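You operate a simulated robot arm through the tools that you are given. There is no shell and no other tool. Be economical: measure what you need, move in short steps, check, and stop when the job is done.

Carry out the task below with a simulated robot arm. There is one attempt and no reset: what you move stays moved.

Task
Cure the lamp base in the jig and test it.
Fine: lock the clamp and switch on first; wait for CURED before the test; one press of each key; then switch off and open the clamp.
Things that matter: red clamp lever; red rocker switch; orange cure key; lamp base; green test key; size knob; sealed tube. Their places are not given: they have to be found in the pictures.

Only the result counts: the job must be done as asked and must still hold three seconds after the hand-in. Knocking over, shifting, dropping, spilling or breaking anything else fails it.

Robot
A 7-joint arm with a two-finger parallel gripper, fixed in place. Base frame: the origin is at the foot of the arm, x ahead of it, y to its left, z up; the work surface is at about z = 0. Units: mm, degrees, N and s.
With the tool pointing down near the work surface it reaches from about 240 to 620 mm from the base axis. Its first joint turns from -66.0 to 66.0 degrees. Payload 2.6 kg.
The tool frame sits at the grasp point between the pads (the TCP): z along the fingers, y along the line on which they close. The tips reach 30 mm beyond it. The gripper opens to 94 mm. The fingers are 28 mm wide and 10 mm thick; the gripper's body (50 by 96 mm) begins 55 mm behind the TCP.
Orientation is that of the tool frame in the base frame, as [roll, pitch, yaw] about the fixed x, y, z axes, in that order (R = Rz(yaw) Ry(pitch) Rx(roll)). With the fingers straight down and closing along the base's y, the tool's x points along the base's -x, its y along +y and its z along -z.

Tools
- The arm moves only by the tool send_rows. Its argument "rows" is a list of rows, each a list of 7 numbers: the shift along the tool's x, y, z in mm, then the turn, a rotation vector about the tool's x, y, z in degrees, then the gripper command, from -1 (fully open) to 1 (shut), values between in proportion. In form: [[x, y, z, ax, ay, az, fingers], ...]. A call has 1 to 12 rows; each row is the pose to reach, as a shift and turn from the pose commanded when the call began, along the tool's axes at that moment. Rows are played at 5 a second. More than 50 mm and 8.6 degrees between two rows, or a gripper value outside its range, and nothing of the call is played. A pose out of reach is approached as far as the arm can. The call stops where the force on the tool passes 70 N (or 10 N more than at its start, if that is more) or the arm is blocked; 0.2 s more then pass. The fingers move at their own pace (about 72 mm/s each) and stop on an object; they squeeze with about 39 N. The grip force told is the motor's: it shows also when the fingers shut on nothing. Time passes only in rows, and 0.2 s behind the last, so rows that repeat a pose let the fingers close. It gives the time, the measured TCP pose, the force on the tool (base axes), the opening and the grip force at its end, in the units of the frame above (readings bear some noise).
- Cameras (640 x 400 px; columns grow to the right, rows downward): "scene" is fixed at [26.5, 421.1, 573.2]; the picture's right is [-0.87, -0.49, 0.00], its down [-0.23, 0.41, -0.88] and it looks along [0.43, -0.77, -0.47] (base axes); focal length 330 px, centre (320, 200). "wrist" rides on the gripper at [-37, 0, -58] in the tool frame; the picture's right is [0.00, -1.00, 0.00], its down [0.97, 0.00, -0.24] and it looks along [0.24, 0.00, 0.97] (tool axes); focal length 218 px, centre (320, 200).
- snapshot(camera): a new picture of that camera. It takes no simulated time.
- point_at(camera, pixels): for up to 12 pixels [column, row] of the newest picture of that camera ("zoom" is the newest enlarged one), the place [x, y, z] in the base frame of the surface seen there, good to about 2 mm. It takes no simulated time.
- close_up(camera, box): a new picture of the part [left, top, right, bottom] of that camera's present view, enlarged. It takes no simulated time.
- job_done(): hands the job in; it is judged then, once.

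Go step by step. Measure first, check grasps and placings, and put right what went wrong. The budget is 80 turns and 46 pictures, counting those below and the enlarged ones. Unless the task says otherwise, let go and move clear before handing in, and close with one line.

The tools are called after "Request:" as name(argument=value, ...) on one line, values as JSON. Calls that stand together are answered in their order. send_rows: Moves the arm, as the interface text tells. Its arguments: {"type":"object","properties":{"rows":{"type":"array","items":{"type":"array","items":{"type":"number"}}}},"required":["rows"]} The other tools are called the same way: snapshot (camera) takes a picture; point_at (camera, pixels) gives the place of the surface under pixels of a picture; close_up (camera, box) takes an enlarged picture of a part of a camera's view; job_done () hands the job in.

At the start:

```text
t: 0.0
tool_pos: [426.2, -0.0, 328.3]
tool_rot: [-180.0, 0.0, 179.9]
contact_force: [0.0, -0.2, -0.3]
gripper_width: 93.9
grip_force: 0.1
```

scene: 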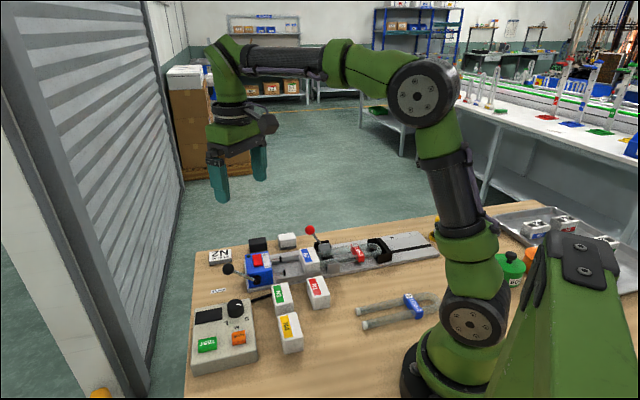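
wrist: 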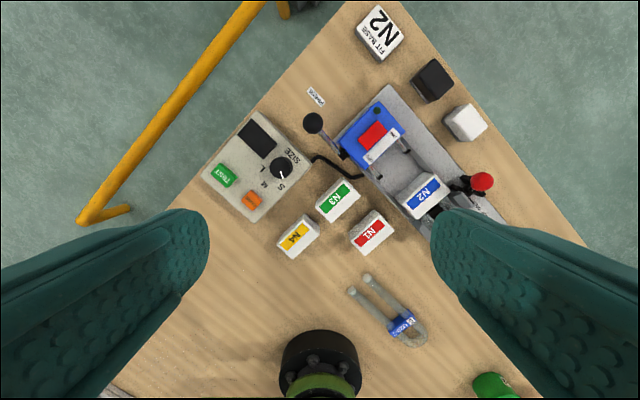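

The wrist picture shows a control box (display, knob, green TEST, orange key) around (250,165), and a jig with a blue block, a red rocker at (373,133), a black lever ball at (312,123) and a red ball lever at (482,182). I'll enlarge these parts to read them.

Request:
close_up(camera="wrist", box=[190, 80, 350, 230])

Request:
close_up(camera="wrist", box=[300, 0, 520, 260])

Request:
close_up(camera="scene", box=[180, 200, 450, 390])

```text
2.67 times, centred on (270, 155) of wrist
```

zoom: 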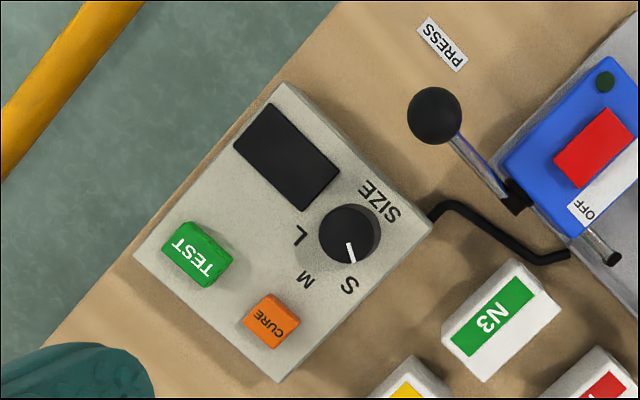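

```text
1.54 times, centred on (410, 130) of wrist
```

zoom: 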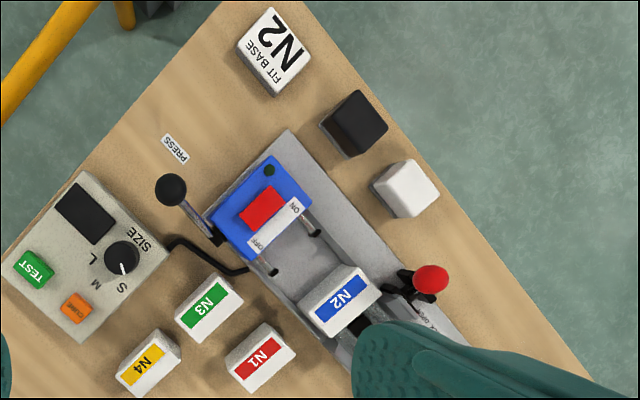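

```text
2.11 times, centred on (315, 295) of scene
```

zoom: 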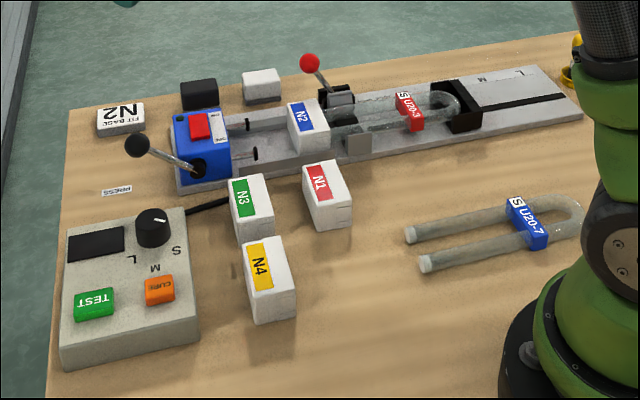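

The jig already holds base N2 (the label says FIT BASE N2) on tube U20-3, size S, and the knob's pointer looks to be near S. I'll measure the main points and then look closer at the clamp.

Request:
point_at(camera="wrist", pixels=[[222, 175], [252, 201], [281, 168], [257, 137], [312, 123], [373, 133], [422, 192], [482, 182], [465, 184], [337, 200], [370, 231], [400, 325]])

Request:
point_at(camera="zoom", pixels=[[310, 63], [322, 85], [340, 97], [200, 125], [179, 119], [136, 145], [195, 170], [305, 115], [360, 145], [408, 110], [340, 80], [245, 125]])

Request:
close_up(camera="scene", box=[260, 215, 400, 295])

```text
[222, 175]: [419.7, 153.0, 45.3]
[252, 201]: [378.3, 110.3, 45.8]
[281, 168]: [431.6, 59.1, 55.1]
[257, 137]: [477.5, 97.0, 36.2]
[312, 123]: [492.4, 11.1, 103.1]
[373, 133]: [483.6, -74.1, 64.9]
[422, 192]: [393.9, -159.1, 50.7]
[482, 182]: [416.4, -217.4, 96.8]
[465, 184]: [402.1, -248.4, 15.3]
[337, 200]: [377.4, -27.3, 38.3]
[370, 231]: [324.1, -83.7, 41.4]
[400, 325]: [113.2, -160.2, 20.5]
```

```text
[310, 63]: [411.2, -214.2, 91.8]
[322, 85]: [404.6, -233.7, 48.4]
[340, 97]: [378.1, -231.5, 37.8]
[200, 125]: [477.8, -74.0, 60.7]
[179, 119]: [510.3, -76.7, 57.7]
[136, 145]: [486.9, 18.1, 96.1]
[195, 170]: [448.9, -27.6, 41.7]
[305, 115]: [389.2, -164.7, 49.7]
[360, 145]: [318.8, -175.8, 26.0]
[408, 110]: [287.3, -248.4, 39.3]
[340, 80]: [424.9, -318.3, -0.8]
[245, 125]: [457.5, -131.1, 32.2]
```

```text
4.57 times, centred on (330, 255) of scene
```

zoom: 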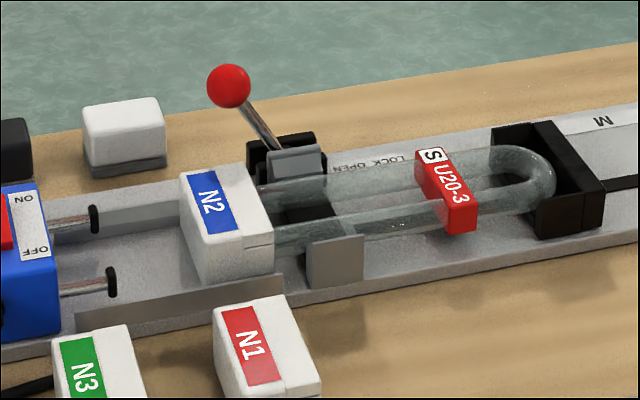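

The lever's LOCK/OPEN text shows beside the clamp, but not clearly enough to tell which way is which. I'll move the wrist camera over the clamp to read it.

Request:
send_rows(rows=[[10, -45, 0, 0, 0, 0, -1], [20, -90, 0, 0, 0, 0, -1], [40, -130, 10, 0, 0, 0, -1], [60, -170, 20, 0, 0, 0, -1], [80, -210, 30, 0, 0, 0, -1], [80, -210, 30, 0, 0, 0, -1]])

Request:
snapshot(camera="wrist")

Request:
close_up(camera="wrist", box=[230, 80, 430, 205])

```text
t: 1.4
tool_pos: [344.7, -211.4, 296.2]
tool_rot: [-179.9, 0.0, 179.9]
contact_force: [0.0, 0.4, 0.0]
gripper_width: 94.2
grip_force: 0.0
```

```text
39 pictures are left
```

wrist: 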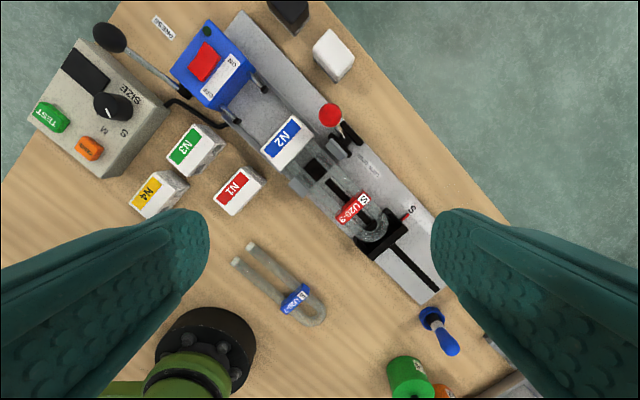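

```text
3.20 times, centred on (330, 142) of wrist
```

zoom: 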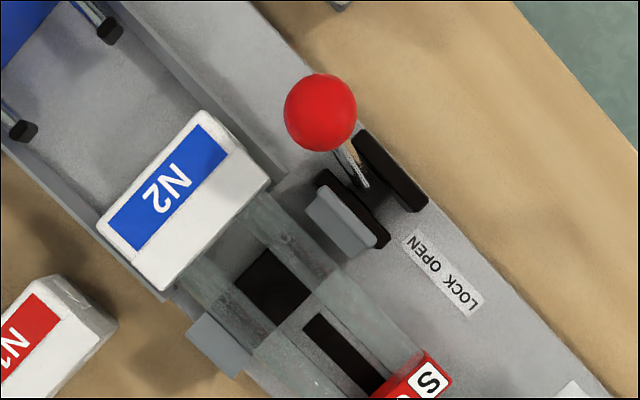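

The label puts OPEN on the blue block's side, where the ball leans now, and LOCK toward the tube's bend. The clamp is therefore open and the lever must swing along the jig axis; I'll measure it, and check the knob.

Request:
point_at(camera="zoom", pixels=[[320, 112], [352, 155], [363, 185], [425, 250], [462, 298], [390, 165], [345, 215], [335, 225], [185, 185], [350, 260], [105, 30], [20, 130]])

Request:
close_up(camera="wrist", box=[20, 10, 270, 180])

Request:
close_up(camera="scene", box=[285, 215, 355, 275])

```text
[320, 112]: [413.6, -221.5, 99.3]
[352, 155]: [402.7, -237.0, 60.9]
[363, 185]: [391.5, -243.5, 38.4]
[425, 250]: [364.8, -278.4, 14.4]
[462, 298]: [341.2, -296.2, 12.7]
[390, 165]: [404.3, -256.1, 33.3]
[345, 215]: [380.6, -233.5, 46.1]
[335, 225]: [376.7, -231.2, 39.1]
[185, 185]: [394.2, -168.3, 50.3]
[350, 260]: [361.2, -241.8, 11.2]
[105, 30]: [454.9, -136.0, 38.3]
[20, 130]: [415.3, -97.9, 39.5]
```

```text
2.35 times, centred on (145, 95) of wrist
```

zoom: 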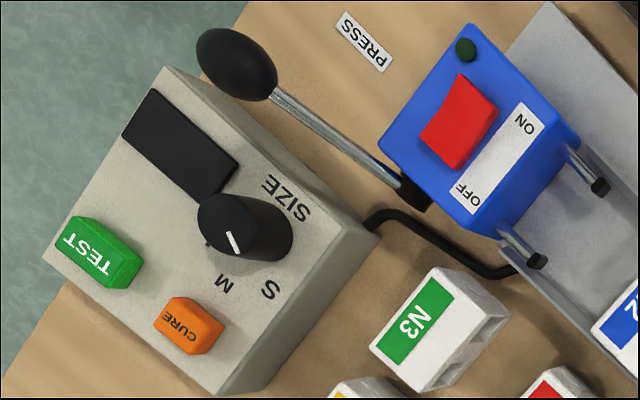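

```text
6.67 times, centred on (320, 245) of scene
```

zoom: 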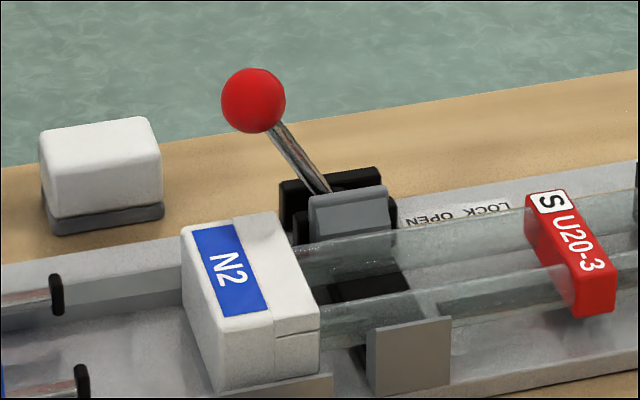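

The lever's plane runs along u≈(0.72, 0.69): the ball is at about (412,-222,88) and the pivot near (388,-246,30). I'll close the fingers, turn 44° to line up with the jig, and hover on the +u side of the ball.

Request:
send_rows(rows=[[-15, 3, 15, 0, 0, -7, 1], [-30, 6, 30, 0, 0, -14, 1], [-46, 9, 45, 0, 0, -21, 1], [-62, 12, 65, 0, 0, -28, 1], [-80, 15, 90, 0, 0, -35, 1], [-97, 17, 116, 0, 0, -43, 1], [-97, 17, 136, 0, 0, -44, 1], [-97, 17, 136, 0, 0, -44, 1]])

Request:
snapshot(camera="wrist")

Request:
snapshot(camera="scene")

```text
t: 3.2
tool_pos: [445.4, -194.5, 163.4]
tool_rot: [179.9, -0.1, -136.0]
contact_force: [0.6, -1.2, -1.0]
gripper_width: 0.1
grip_force: 33.1
```

```text
35 pictures are left
```

wrist: 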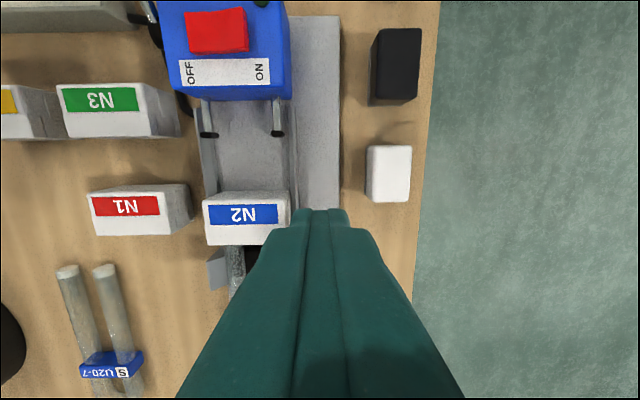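

```text
34 pictures are left
```

scene: 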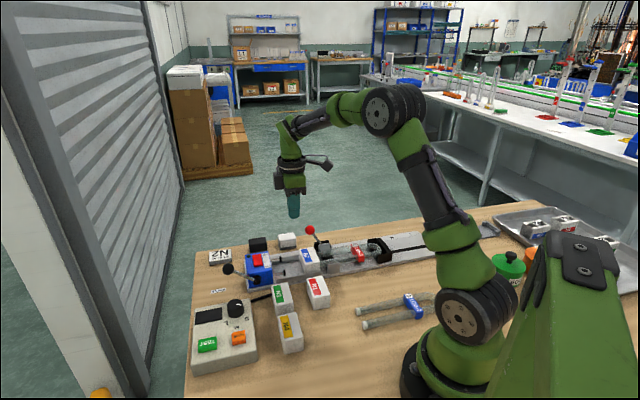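

The view is square to the jig (its edges run straight up the picture), so the alignment is right. I'll lower so the tips are near z 73 and push the ball along tool +x in small steps.

Request:
send_rows(rows=[[0, 0, 30, 0, 0, 0, 1], [0, 0, 60, 0, 0, 0, 1], [8, 0, 60, 0, 0, 0, 1], [16, 0, 60, 0, 0, 0, 1], [24, 0, 60, 0, 0, 0, 1], [32, 0, 60, 0, 0, 0, 1], [40, 0, 60, 0, 0, 0, 1], [48, 0, 60, 0, 0, 0, 1], [56, 0, 60, 0, 0, 0, 1]])

Request:
close_up(camera="scene", box=[260, 190, 400, 290])

```text
t: 5.2
tool_pos: [402.7, -230.1, 102.1]
tool_rot: [180.0, 0.0, -136.0]
contact_force: [-0.4, 0.3, -0.1]
gripper_width: 0.0
grip_force: 32.5
```

```text
4.00 times, centred on (330, 240) of scene
```

zoom: 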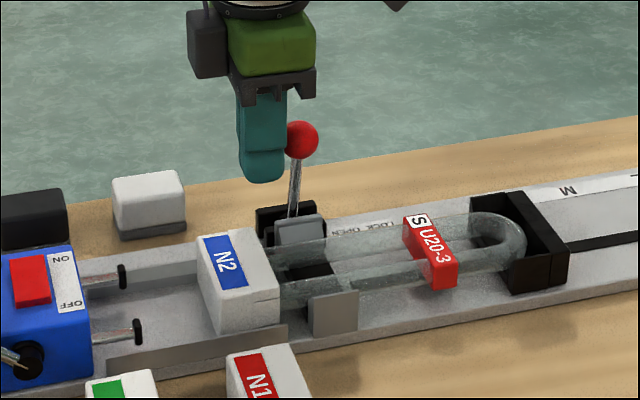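

The lever is moving and is now about upright, with little force. I'll keep pushing.

Request:
send_rows(rows=[[6, 0, 0, 0, 0, 0, 1], [12, 0, 0, 0, 0, 0, 1], [18, 0, 0, 0, 0, 0, 1], [24, 0, 0, 0, 0, 0, 1], [30, 0, 0, 0, 0, 0, 1], [36, 0, 0, 0, 0, 0, 1]])

Request:
close_up(camera="scene", box=[260, 190, 400, 290])

```text
t: 6.6
tool_pos: [381.8, -253.2, 101.9]
tool_rot: [-179.9, 0.3, -135.5]
contact_force: [17.9, 11.9, -2.4]
gripper_width: 0.2
grip_force: 33.4
```

```text
4.00 times, centred on (330, 240) of scene
```

zoom: 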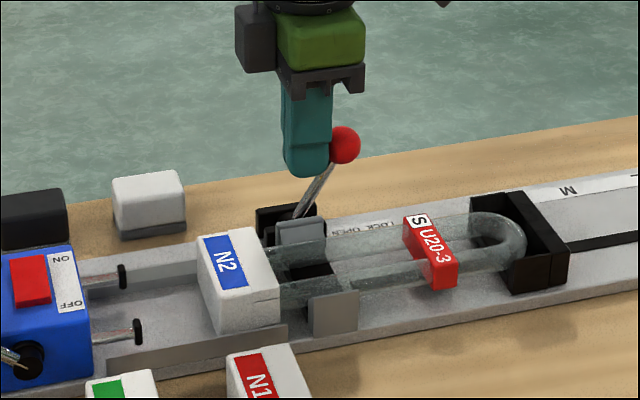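

The lever leans over past centre and the push reads 21 N with the tool lagging, so it may be at its stop. I'll push a few more millimetres to confirm.

Request:
send_rows(rows=[[3, 0, 0, 0, 0, 0, 1], [6, 0, 0, 0, 0, 0, 1], [6, 0, 0, 0, 0, 0, 1]])

```text
t: 7.4
tool_pos: [378.4, -252.4, 102.6]
tool_rot: [179.9, 0.8, -135.4]
contact_force: [29.9, 25.5, 0.8]
gripper_width: 0.1
grip_force: 32.7
```

The force rose to 39 N with almost no movement, so the lever is at its stop. I'll back off, rise, and check that it stays.

Request:
send_rows(rows=[[-10, 0, 0, 0, 0, 0, 1], [-25, 0, 0, 0, 0, 0, 1], [-40, 0, -30, 0, 0, 0, 1], [-70, 0, -60, 0, 0, 0, 1], [-100, 0, -80, 0, 0, 0, 1], [-100, 0, -80, 0, 0, 0, 1]])

Request:
close_up(camera="scene", box=[240, 190, 400, 290])

```text
t: 8.8
tool_pos: [444.5, -191.0, 182.3]
tool_rot: [-180.0, 0.0, -136.1]
contact_force: [0.0, 0.4, 0.2]
gripper_width: 0.0
grip_force: 32.9
```

```text
4.00 times, centred on (320, 240) of scene
```

zoom: 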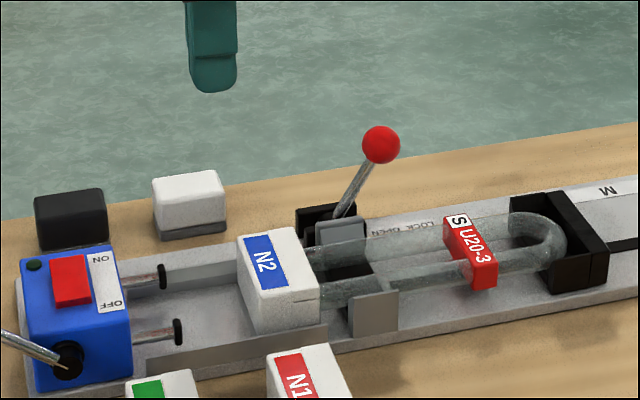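

The lever stays leaning toward LOCK. Next is the rocker: I'll move the wrist camera over the blue block to measure it.

Request:
send_rows(rows=[[-20, 20, -20, 0, 0, 0, 1], [-40, 40, -20, 0, 0, 0, 1], [-55, 59, -20, 0, 0, 0, 1], [-55, 59, -20, 0, 0, 0, 1]])

Request:
snapshot(camera="wrist")

Request:
close_up(camera="wrist", box=[200, 40, 400, 165])

```text
t: 9.8
tool_pos: [445.5, -109.9, 201.6]
tool_rot: [179.9, 0.0, -136.0]
contact_force: [0.9, 0.0, -0.7]
gripper_width: 0.0
grip_force: 33.0
```

```text
30 pictures are left
```

wrist: 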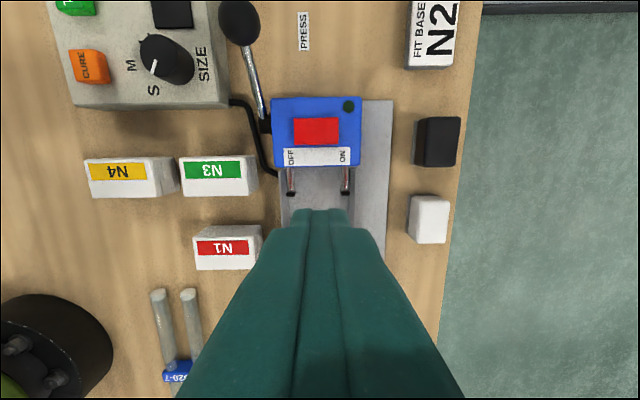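

```text
3.20 times, centred on (300, 102) of wrist
```

zoom: 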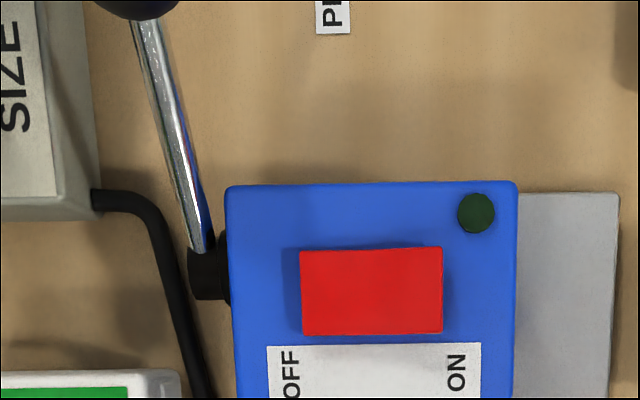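

Request:
point_at(camera="zoom", pixels=[[308, 292], [371, 292], [435, 292], [425, 260], [425, 325], [475, 213], [500, 290], [250, 290]])

Request:
point_at(camera="wrist", pixels=[[89, 66], [77, 5], [155, 67], [152, 90], [131, 65], [240, 20], [165, 45]])

```text
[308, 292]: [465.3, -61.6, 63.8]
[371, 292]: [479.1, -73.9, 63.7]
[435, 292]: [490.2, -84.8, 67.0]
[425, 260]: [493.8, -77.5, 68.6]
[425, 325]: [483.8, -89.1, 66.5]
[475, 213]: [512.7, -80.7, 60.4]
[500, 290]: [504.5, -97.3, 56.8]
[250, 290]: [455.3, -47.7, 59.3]
```

```text
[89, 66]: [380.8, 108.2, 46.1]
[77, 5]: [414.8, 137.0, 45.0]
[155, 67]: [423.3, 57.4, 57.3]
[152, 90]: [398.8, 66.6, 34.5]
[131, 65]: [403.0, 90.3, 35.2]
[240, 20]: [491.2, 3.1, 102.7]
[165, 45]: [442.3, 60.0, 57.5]
```

The rocker's ON end (490,-85) stands at z 67 against 63.8 at the OFF end, so it's off now. I'll move the closed tips above the ON end and press gently.

Request:
send_rows(rows=[[-25, -6, 20, 0, 0, 0, 1], [-49, -13, 40, 0, 0, 0, 1], [-49, -13, 75, 0, 0, 0, 1], [-49, -13, 96, 0, 0, 0, 1], [-49, -13, 102, 0, 0, 0, 1], [-49, -13, 105, 0, 0, 0, 1], [-49, -13, 107, 0, 0, 0, 1], [-49, -13, 109, 0, 0, 0, 1]])

```text
t: 11.6
tool_pos: [487.6, -84.4, 95.4]
tool_rot: [-180.0, 0.0, -136.3]
contact_force: [-23.4, 1.1, 35.8]
gripper_width: 0.0
grip_force: 32.6
```

The tips meet 36 N at tip height 65, so the rocker may have gone over. I'll lift and look at the rocker and its lamp.

Request:
send_rows(rows=[[0, 0, -15, 0, 0, 0, 1], [20, 0, -50, 0, 0, 0, 1], [49, 13, -85, 0, 0, 0, 1], [49, 13, -109, 0, 0, 0, 1]])

Request:
close_up(camera="wrist", box=[200, 40, 400, 165])

Request:
close_up(camera="scene", box=[180, 230, 300, 380])

```text
t: 12.6
tool_pos: [444.3, -109.9, 201.0]
tool_rot: [179.9, 0.0, -136.0]
contact_force: [-1.2, -0.3, 0.7]
gripper_width: 0.0
grip_force: 33.1
```

```text
3.20 times, centred on (300, 102) of wrist
```

zoom: 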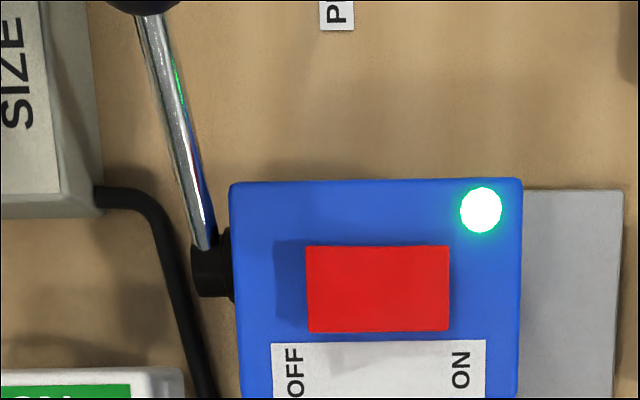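

```text
2.67 times, centred on (240, 305) of scene
```

zoom: 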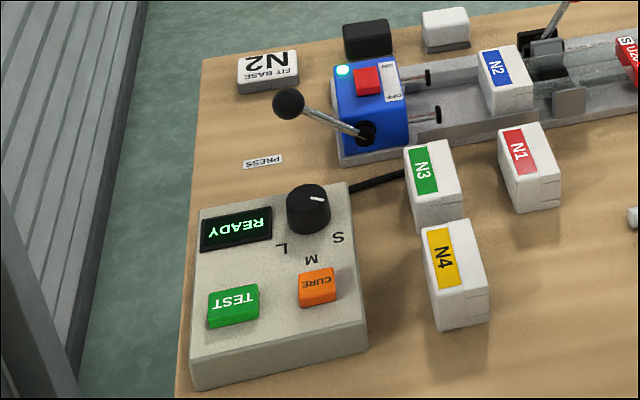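

The lamp is lit and the display reads READY. Before curing I'll check exactly where the knob's pointer stands.

Request:
point_at(camera="zoom", pixels=[[311, 198], [321, 200], [308, 192], [290, 198], [325, 192], [338, 238], [311, 259], [281, 248], [318, 286], [233, 300]])

Request:
close_up(camera="wrist", box=[40, 0, 240, 125])

```text
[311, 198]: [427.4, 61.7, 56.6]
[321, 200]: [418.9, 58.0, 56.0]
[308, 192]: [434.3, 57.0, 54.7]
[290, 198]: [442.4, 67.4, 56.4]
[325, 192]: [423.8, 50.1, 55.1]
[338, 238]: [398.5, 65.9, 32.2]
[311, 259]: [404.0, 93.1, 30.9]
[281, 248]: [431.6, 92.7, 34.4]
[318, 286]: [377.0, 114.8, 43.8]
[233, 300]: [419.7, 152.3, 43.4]
```

```text
3.20 times, centred on (140, 62) of wrist
```

zoom: 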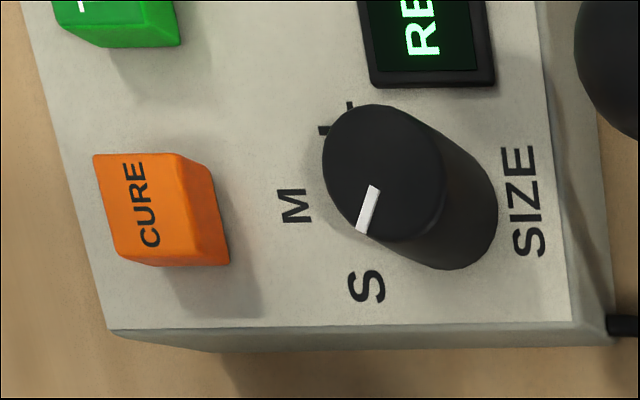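

Request:
point_at(camera="zoom", pixels=[[382, 172], [373, 190], [362, 230], [340, 172], [425, 172], [382, 120], [367, 286], [294, 205], [335, 125], [525, 200], [480, 265]])

```text
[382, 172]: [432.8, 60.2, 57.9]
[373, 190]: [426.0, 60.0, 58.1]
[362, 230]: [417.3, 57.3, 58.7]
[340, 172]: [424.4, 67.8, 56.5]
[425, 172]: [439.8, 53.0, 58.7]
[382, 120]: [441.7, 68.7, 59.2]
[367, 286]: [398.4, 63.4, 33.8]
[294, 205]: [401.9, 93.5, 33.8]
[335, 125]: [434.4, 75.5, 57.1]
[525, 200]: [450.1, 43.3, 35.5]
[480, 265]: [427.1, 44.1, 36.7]
```

The pointer is at about 190–200°, with S at 172°, M at 132° and L at 90°, so S is the setting it stands at. It already matches the tube, so I'll leave it alone and move over the CURE key at (379.5,109.5,46).

Request:
send_rows(rows=[[-18, 36, 0, 0, 0, 0, 1], [-36, 72, 0, 0, 0, 0, 1], [-54, 108, 0, 0, 0, 0, 1], [-72, 144, 20, 0, 0, 0, 1], [-90, 178, 50, 0, 0, 0, 1], [-105.5, 202.5, 90, 0, 0, 0, 1], [-105.5, 202.5, 110, 0, 0, 0, 1], [-105.5, 202.5, 110, 0, 0, 0, 1]])

Request:
snapshot(camera="wrist")

Request:
close_up(camera="scene", box=[180, 250, 300, 380])

```text
t: 14.4
tool_pos: [378.7, 110.2, 90.6]
tool_rot: [-180.0, 0.1, -136.0]
contact_force: [0.4, -0.1, -0.4]
gripper_width: 0.1
grip_force: 33.0
```

```text
25 pictures are left
```

wrist: 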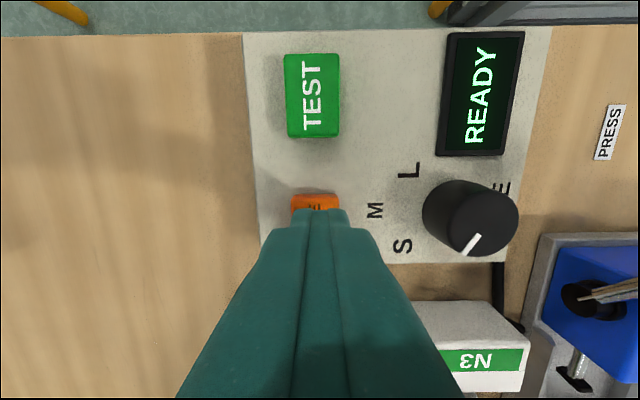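

```text
3.08 times, centred on (240, 315) of scene
```

zoom: 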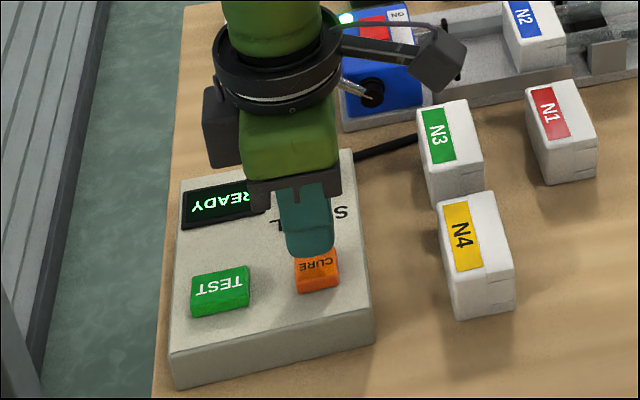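

The tips are above the orange key and the display still reads READY. I'll press straight down in small steps.

Request:
send_rows(rows=[[0, 0, 8, 0, 0, 0, 1], [0, 0, 13, 0, 0, 0, 1], [0, 0, 15, 0, 0, 0, 1], [0, 0, 17, 0, 0, 0, 1], [0, 0, 19, 0, 0, 0, 1], [0, 0, 19, 0, 0, 0, 1]])

Request:
snapshot(camera="wrist")

```text
t: 15.8
tool_pos: [379.1, 108.3, 73.5]
tool_rot: [179.9, 0.0, -136.1]
contact_force: [0.2, 1.3, 2.6]
gripper_width: 0.0
grip_force: 33.0
```

```text
23 pictures are left
```

wrist: 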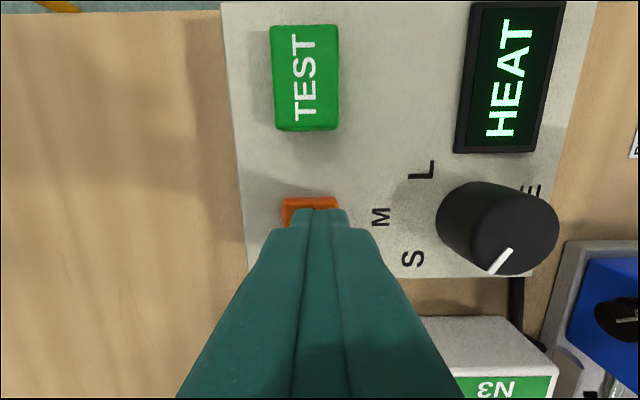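

The display reads HEAT, so the press registered. I'll lift off, move above TEST, and wait there.

Request:
send_rows(rows=[[0, 0, -15, 0, 0, 0, 1], [0, 0, -30, 0, 0, 0, 1], [-20, 1, -30, 0, 0, 0, 1], [-40, 2, -30, 0, 0, 0, 1], [-59.8, 3.7, -25, 0, 0, 0, 1], [-59.8, 3.7, -17, 0, 0, 0, 1], [-59.8, 3.7, -17, 0, 0, 0, 1], [-59.8, 3.7, -17, 0, 0, 0, 1], [-59.8, 3.7, -17, 0, 0, 0, 1], [-59.8, 3.7, -17, 0, 0, 0, 1], [-59.8, 3.7, -17, 0, 0, 0, 1], [-59.8, 3.7, -17, 0, 0, 0, 1]])

Request:
snapshot(camera="wrist")

```text
t: 18.4
tool_pos: [418.7, 153.0, 91.0]
tool_rot: [-180.0, 0.1, -136.1]
contact_force: [0.6, 0.2, 0.1]
gripper_width: 0.1
grip_force: 33.4
```

```text
22 pictures are left
```

wrist: 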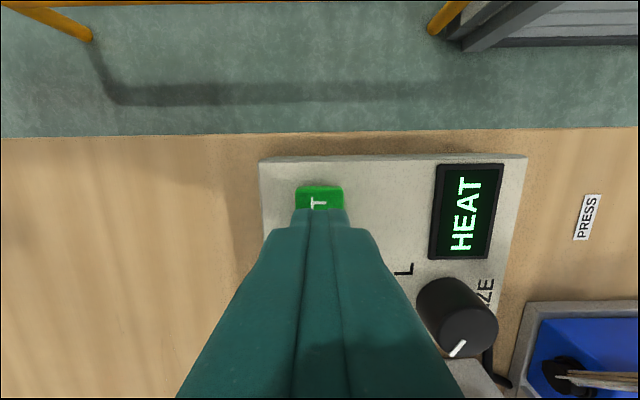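

The display still reads HEAT, and the tips are above TEST. I'll wait without moving.

Request:
send_rows(rows=[[0, 0, 0, 0, 0, 0, 1], [0, 0, 0, 0, 0, 0, 1], [0, 0, 0, 0, 0, 0, 1], [0, 0, 0, 0, 0, 0, 1], [0, 0, 0, 0, 0, 0, 1], [0, 0, 0, 0, 0, 0, 1], [0, 0, 0, 0, 0, 0, 1], [0, 0, 0, 0, 0, 0, 1], [0, 0, 0, 0, 0, 0, 1], [0, 0, 0, 0, 0, 0, 1], [0, 0, 0, 0, 0, 0, 1], [0, 0, 0, 0, 0, 0, 1]])

Request:
snapshot(camera="wrist")

```text
t: 21.0
tool_pos: [419.3, 152.0, 90.0]
tool_rot: [-179.9, 0.1, -136.0]
contact_force: [-0.9, -0.5, 0.0]
gripper_width: 0.0
grip_force: 32.8
```

```text
21 pictures are left
```

wrist: 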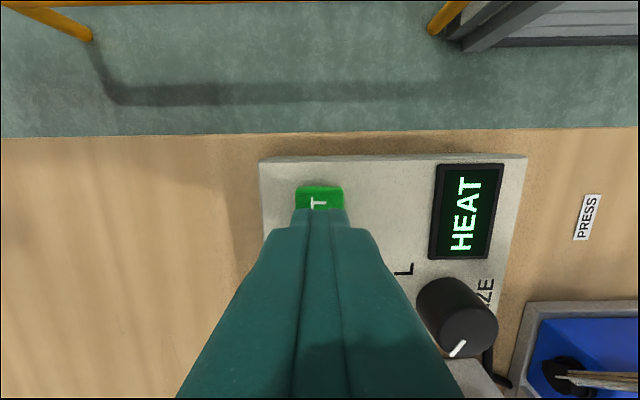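

Still HEAT. I'll go on waiting.

Request:
send_rows(rows=[[0, 0, 0, 0, 0, 0, 1], [0, 0, 0, 0, 0, 0, 1], [0, 0, 0, 0, 0, 0, 1], [0, 0, 0, 0, 0, 0, 1], [0, 0, 0, 0, 0, 0, 1], [0, 0, 0, 0, 0, 0, 1], [0, 0, 0, 0, 0, 0, 1], [0, 0, 0, 0, 0, 0, 1], [0, 0, 0, 0, 0, 0, 1], [0, 0, 0, 0, 0, 0, 1], [0, 0, 0, 0, 0, 0, 1], [0, 0, 0, 0, 0, 0, 1]])

Request:
send_rows(rows=[[0, 0, 0, 0, 0, 0, 1], [0, 0, 0, 0, 0, 0, 1], [0, 0, 0, 0, 0, 0, 1], [0, 0, 0, 0, 0, 0, 1], [0, 0, 0, 0, 0, 0, 1], [0, 0, 0, 0, 0, 0, 1], [0, 0, 0, 0, 0, 0, 1], [0, 0, 0, 0, 0, 0, 1], [0, 0, 0, 0, 0, 0, 1], [0, 0, 0, 0, 0, 0, 1], [0, 0, 0, 0, 0, 0, 1], [0, 0, 0, 0, 0, 0, 1]])

Request:
snapshot(camera="wrist")

```text
t: 23.6
tool_pos: [419.6, 152.4, 90.5]
tool_rot: [180.0, 0.0, -136.0]
contact_force: [0.1, -0.9, -0.1]
gripper_width: 0.0
grip_force: 33.6
```

```text
t: 26.2
tool_pos: [418.0, 152.5, 90.5]
tool_rot: [-179.9, -0.1, -136.0]
contact_force: [0.1, 0.6, 0.4]
gripper_width: 0.1
grip_force: 32.7
```

```text
20 pictures are left
```

wrist: 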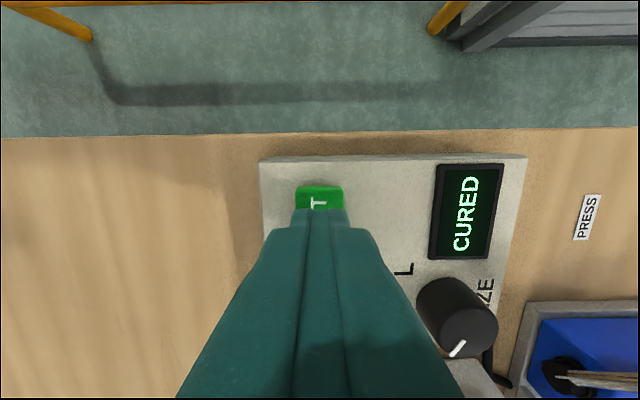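

The display reads CURED. I'll press TEST once.

Request:
send_rows(rows=[[0, 0, 8, 0, 0, 0, 1], [0, 0, 13, 0, 0, 0, 1], [0, 0, 15, 0, 0, 0, 1], [0, 0, 17, 0, 0, 0, 1], [0, 0, 19, 0, 0, 0, 1], [0, 0, 19, 0, 0, 0, 1]])

Request:
snapshot(camera="wrist")

```text
t: 27.6
tool_pos: [418.9, 154.5, 70.8]
tool_rot: [179.9, 0.0, -136.0]
contact_force: [-1.9, 0.4, 5.5]
gripper_width: 0.2
grip_force: 32.9
```

```text
19 pictures are left
```

wrist: 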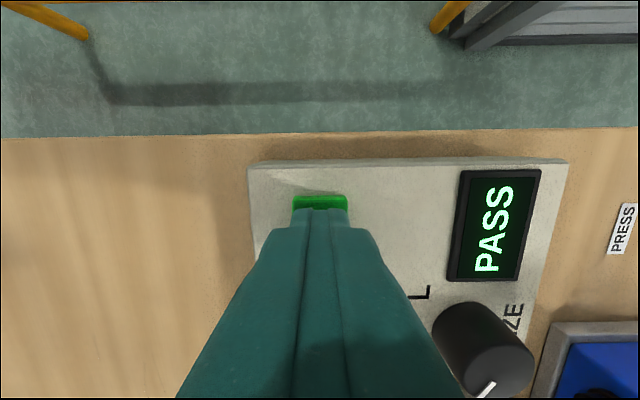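

The display reads PASS. I'll lift and go above the rocker's OFF end at (465.5,-61.8), staying high over the black lever.

Request:
send_rows(rows=[[0, 0, -30, 0, 0, 0, 1], [0, 0, -70, 0, 0, 0, 1], [0, 0, -110, 0, 0, 0, 1], [20, -34, -125, 0, 0, 0, 1], [40, -68, -125, 0, 0, 0, 1], [60, -102, -125, 0, 0, 0, 1], [80, -136, -125, 0, 0, 0, 1], [100, -165, -115, 0, 0, 0, 1], [116, -187, -85, 0, 0, 0, 1], [116, -187, -50, 0, 0, 0, 1], [116, -187, -50, 0, 0, 0, 1]])

Request:
close_up(camera="scene", box=[180, 210, 300, 380])

```text
t: 30.0
tool_pos: [465.9, -62.1, 118.8]
tool_rot: [-180.0, -0.1, -136.0]
contact_force: [-0.4, -0.9, -0.6]
gripper_width: 0.2
grip_force: 32.6
```

```text
2.35 times, centred on (240, 295) of scene
```

zoom: 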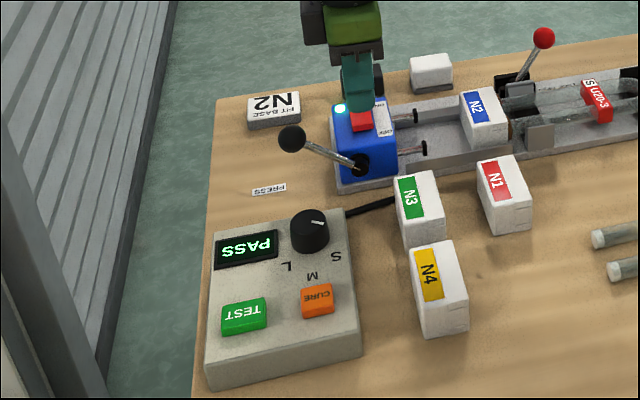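

PASS still shows and the tips are over the OFF end, clear of the black lever. I'll press down.

Request:
send_rows(rows=[[0, 0, 12, 0, 0, 0, 1], [0, 0, 19, 0, 0, 0, 1], [0, 0, 22, 0, 0, 0, 1], [0, 0, 25, 0, 0, 0, 1], [0, 0, 27, 0, 0, 0, 1], [0, 0, 28, 0, 0, 0, 1]])

Request:
send_rows(rows=[[0, 0, -15, 0, 0, 0, 1], [0, 0, -50, 0, 0, 0, 1], [25, 0, -80, 0, 0, 0, 1], [50, 0, -100, 0, 0, 0, 1], [50, 0, -100, 0, 0, 0, 1]])

Request:
close_up(camera="scene", box=[180, 210, 300, 380])

```text
t: 31.4
tool_pos: [466.2, -62.5, 94.9]
tool_rot: [-179.7, 0.2, -136.0]
contact_force: [-0.5, 0.8, 13.8]
gripper_width: 0.1
grip_force: 33.3
```

```text
t: 32.6
tool_pos: [430.8, -97.3, 194.3]
tool_rot: [-180.0, -0.1, -136.1]
contact_force: [-0.3, 0.7, 0.4]
gripper_width: 0.2
grip_force: 33.0
```

```text
2.35 times, centred on (240, 295) of scene
```

zoom: 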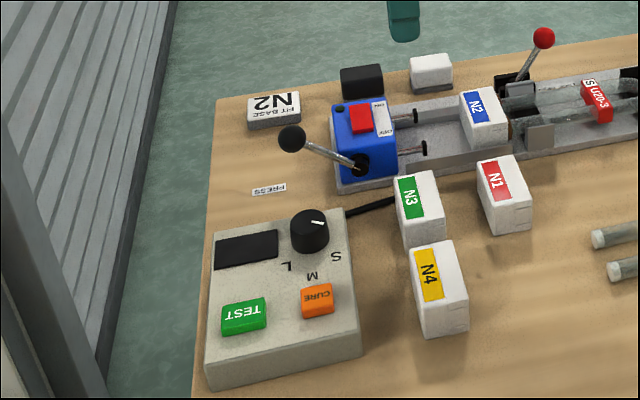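

The display and lamp are dark, so it's off. Now to open the clamp I'll go high to the far (LOCK) side of the red ball, then lower there.

Request:
send_rows(rows=[[35, -13, 0, 0, 0, 0, 1], [70, -26, 0, 0, 0, 0, 1], [105, -39, 0, 0, 0, 0, 1], [140, -52, 0, 0, 0, 0, 1], [175, -65, 0, 0, 0, 0, 1], [210, -75, 0, 0, 0, 0, 1], [210, -75, 30, 0, 0, 0, 1], [210, -75, 60, 0, 0, 0, 1], [210, -75, 60, 0, 0, 0, 1]])

Request:
close_up(camera="scene", box=[260, 190, 400, 290])

Request:
snapshot(camera="wrist")

```text
t: 34.6
tool_pos: [331.0, -295.7, 133.4]
tool_rot: [180.0, 0.0, -136.1]
contact_force: [0.1, 0.4, -0.7]
gripper_width: 0.0
grip_force: 32.7
```

```text
4.00 times, centred on (330, 240) of scene
```

zoom: 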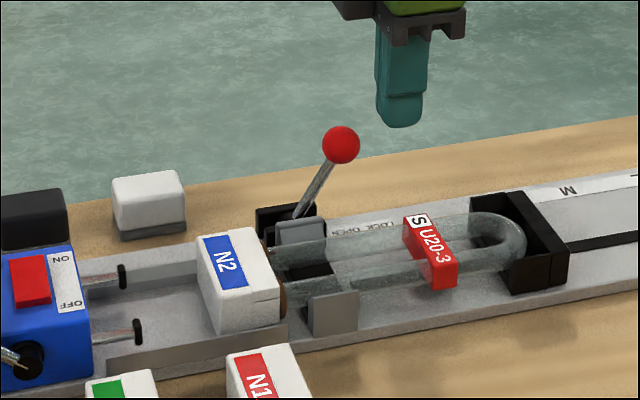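

```text
15 pictures are left
```

wrist: 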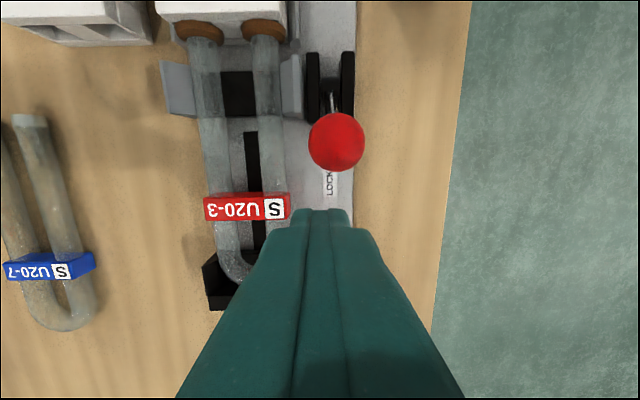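

The ball at (336,141) is straight ahead, about 5 mm to the right. I'll shift over, lower and push it back along tool −x.

Request:
send_rows(rows=[[0, -5, 15, 0, 0, 0, 1], [0, -5, 31, 0, 0, 0, 1], [-10, -5, 31, 0, 0, 0, 1], [-18, -5, 31, 0, 0, 0, 1], [-26, -5, 31, 0, 0, 0, 1], [-34, -5, 31, 0, 0, 0, 1], [-42, -5, 31, 0, 0, 0, 1], [-50, -5, 31, 0, 0, 0, 1], [-58, -5, 31, 0, 0, 0, 1], [-66, -5, 31, 0, 0, 0, 1], [-74, -5, 31, 0, 0, 0, 1], [-80, -5, 31, 0, 0, 0, 1]])

Request:
close_up(camera="scene", box=[260, 190, 400, 290])

```text
t: 37.2
tool_pos: [393.3, -245.2, 103.2]
tool_rot: [180.0, 0.0, -136.0]
contact_force: [0.9, 0.7, 0.0]
gripper_width: 0.0
grip_force: 33.3
```

```text
4.00 times, centred on (330, 240) of scene
```

zoom: 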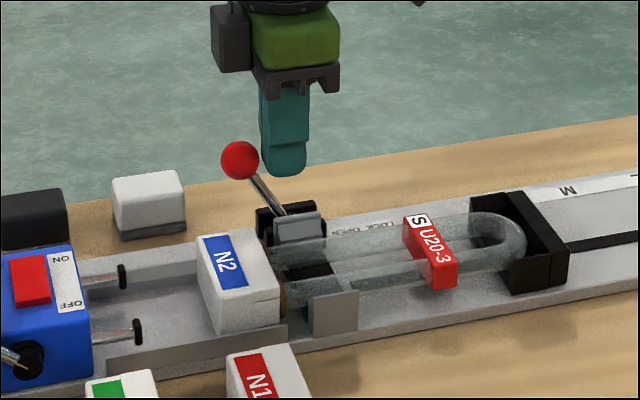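

The ball leans to OPEN again and seems to have snapped ahead of the fingers. I'll nudge a little further to confirm the stop.

Request:
send_rows(rows=[[-4, 0, 0, 0, 0, 0, 1], [-8, 0, 0, 0, 0, 0, 1], [-11, 0, 0, 0, 0, 0, 1], [-11, 0, 0, 0, 0, 0, 1]])

```text
t: 38.2
tool_pos: [396.5, -242.5, 102.7]
tool_rot: [-180.0, -0.5, -136.4]
contact_force: [-27.8, -14.1, 6.4]
gripper_width: 0.1
grip_force: 33.4
```

It's against its stop at about 31 N. I'll back off, rise clear, and take the final pictures.

Request:
send_rows(rows=[[10, 0, 0, 0, 0, 0, 1], [25, 0, -5, 0, 0, 0, 1], [30, 0, -45, 0, 0, 0, 1], [30, 0, -90, 0, 0, 0, 1], [30, 0, -130, 0, 0, 0, 1], [30, 0, -130, 0, 0, 0, 1]])

Request:
snapshot(camera="scene")

Request:
close_up(camera="scene", box=[180, 210, 400, 380])

```text
t: 39.6
tool_pos: [376.2, -257.5, 233.0]
tool_rot: [-180.0, 0.0, -136.0]
contact_force: [1.0, -0.1, 0.0]
gripper_width: 0.2
grip_force: 32.5
```

```text
13 pictures are left
```

scene: 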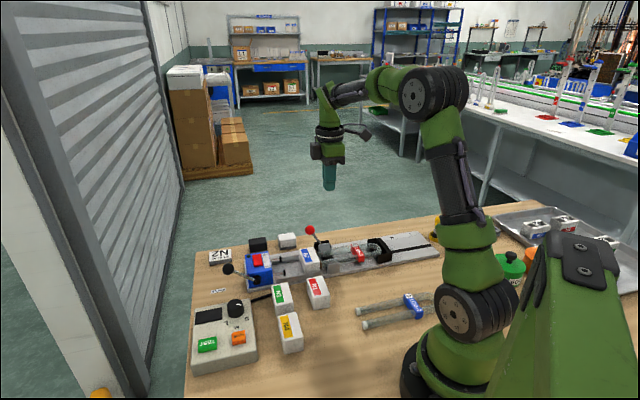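

```text
2.35 times, centred on (290, 295) of scene
```

zoom: 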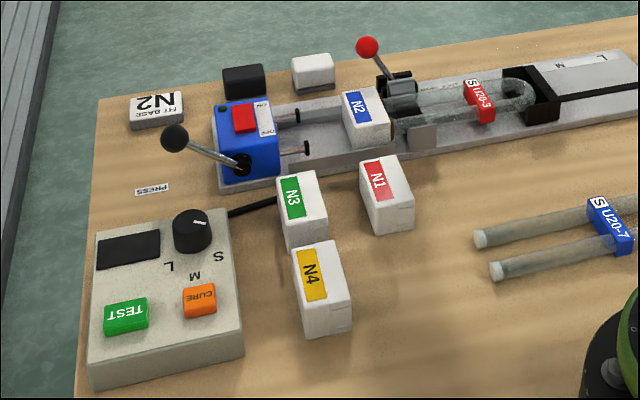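

The switch is off with its lamp dark, the clamp lever leans to OPEN, and everything else is where it was. The arm is clear, so I'm handing in.

Request:
job_done()

```text
The job is handed in.
```

The lamp base is cured and tested: the display read CURED, then PASS, with one press of each key; the switch is now off and the clamp open.
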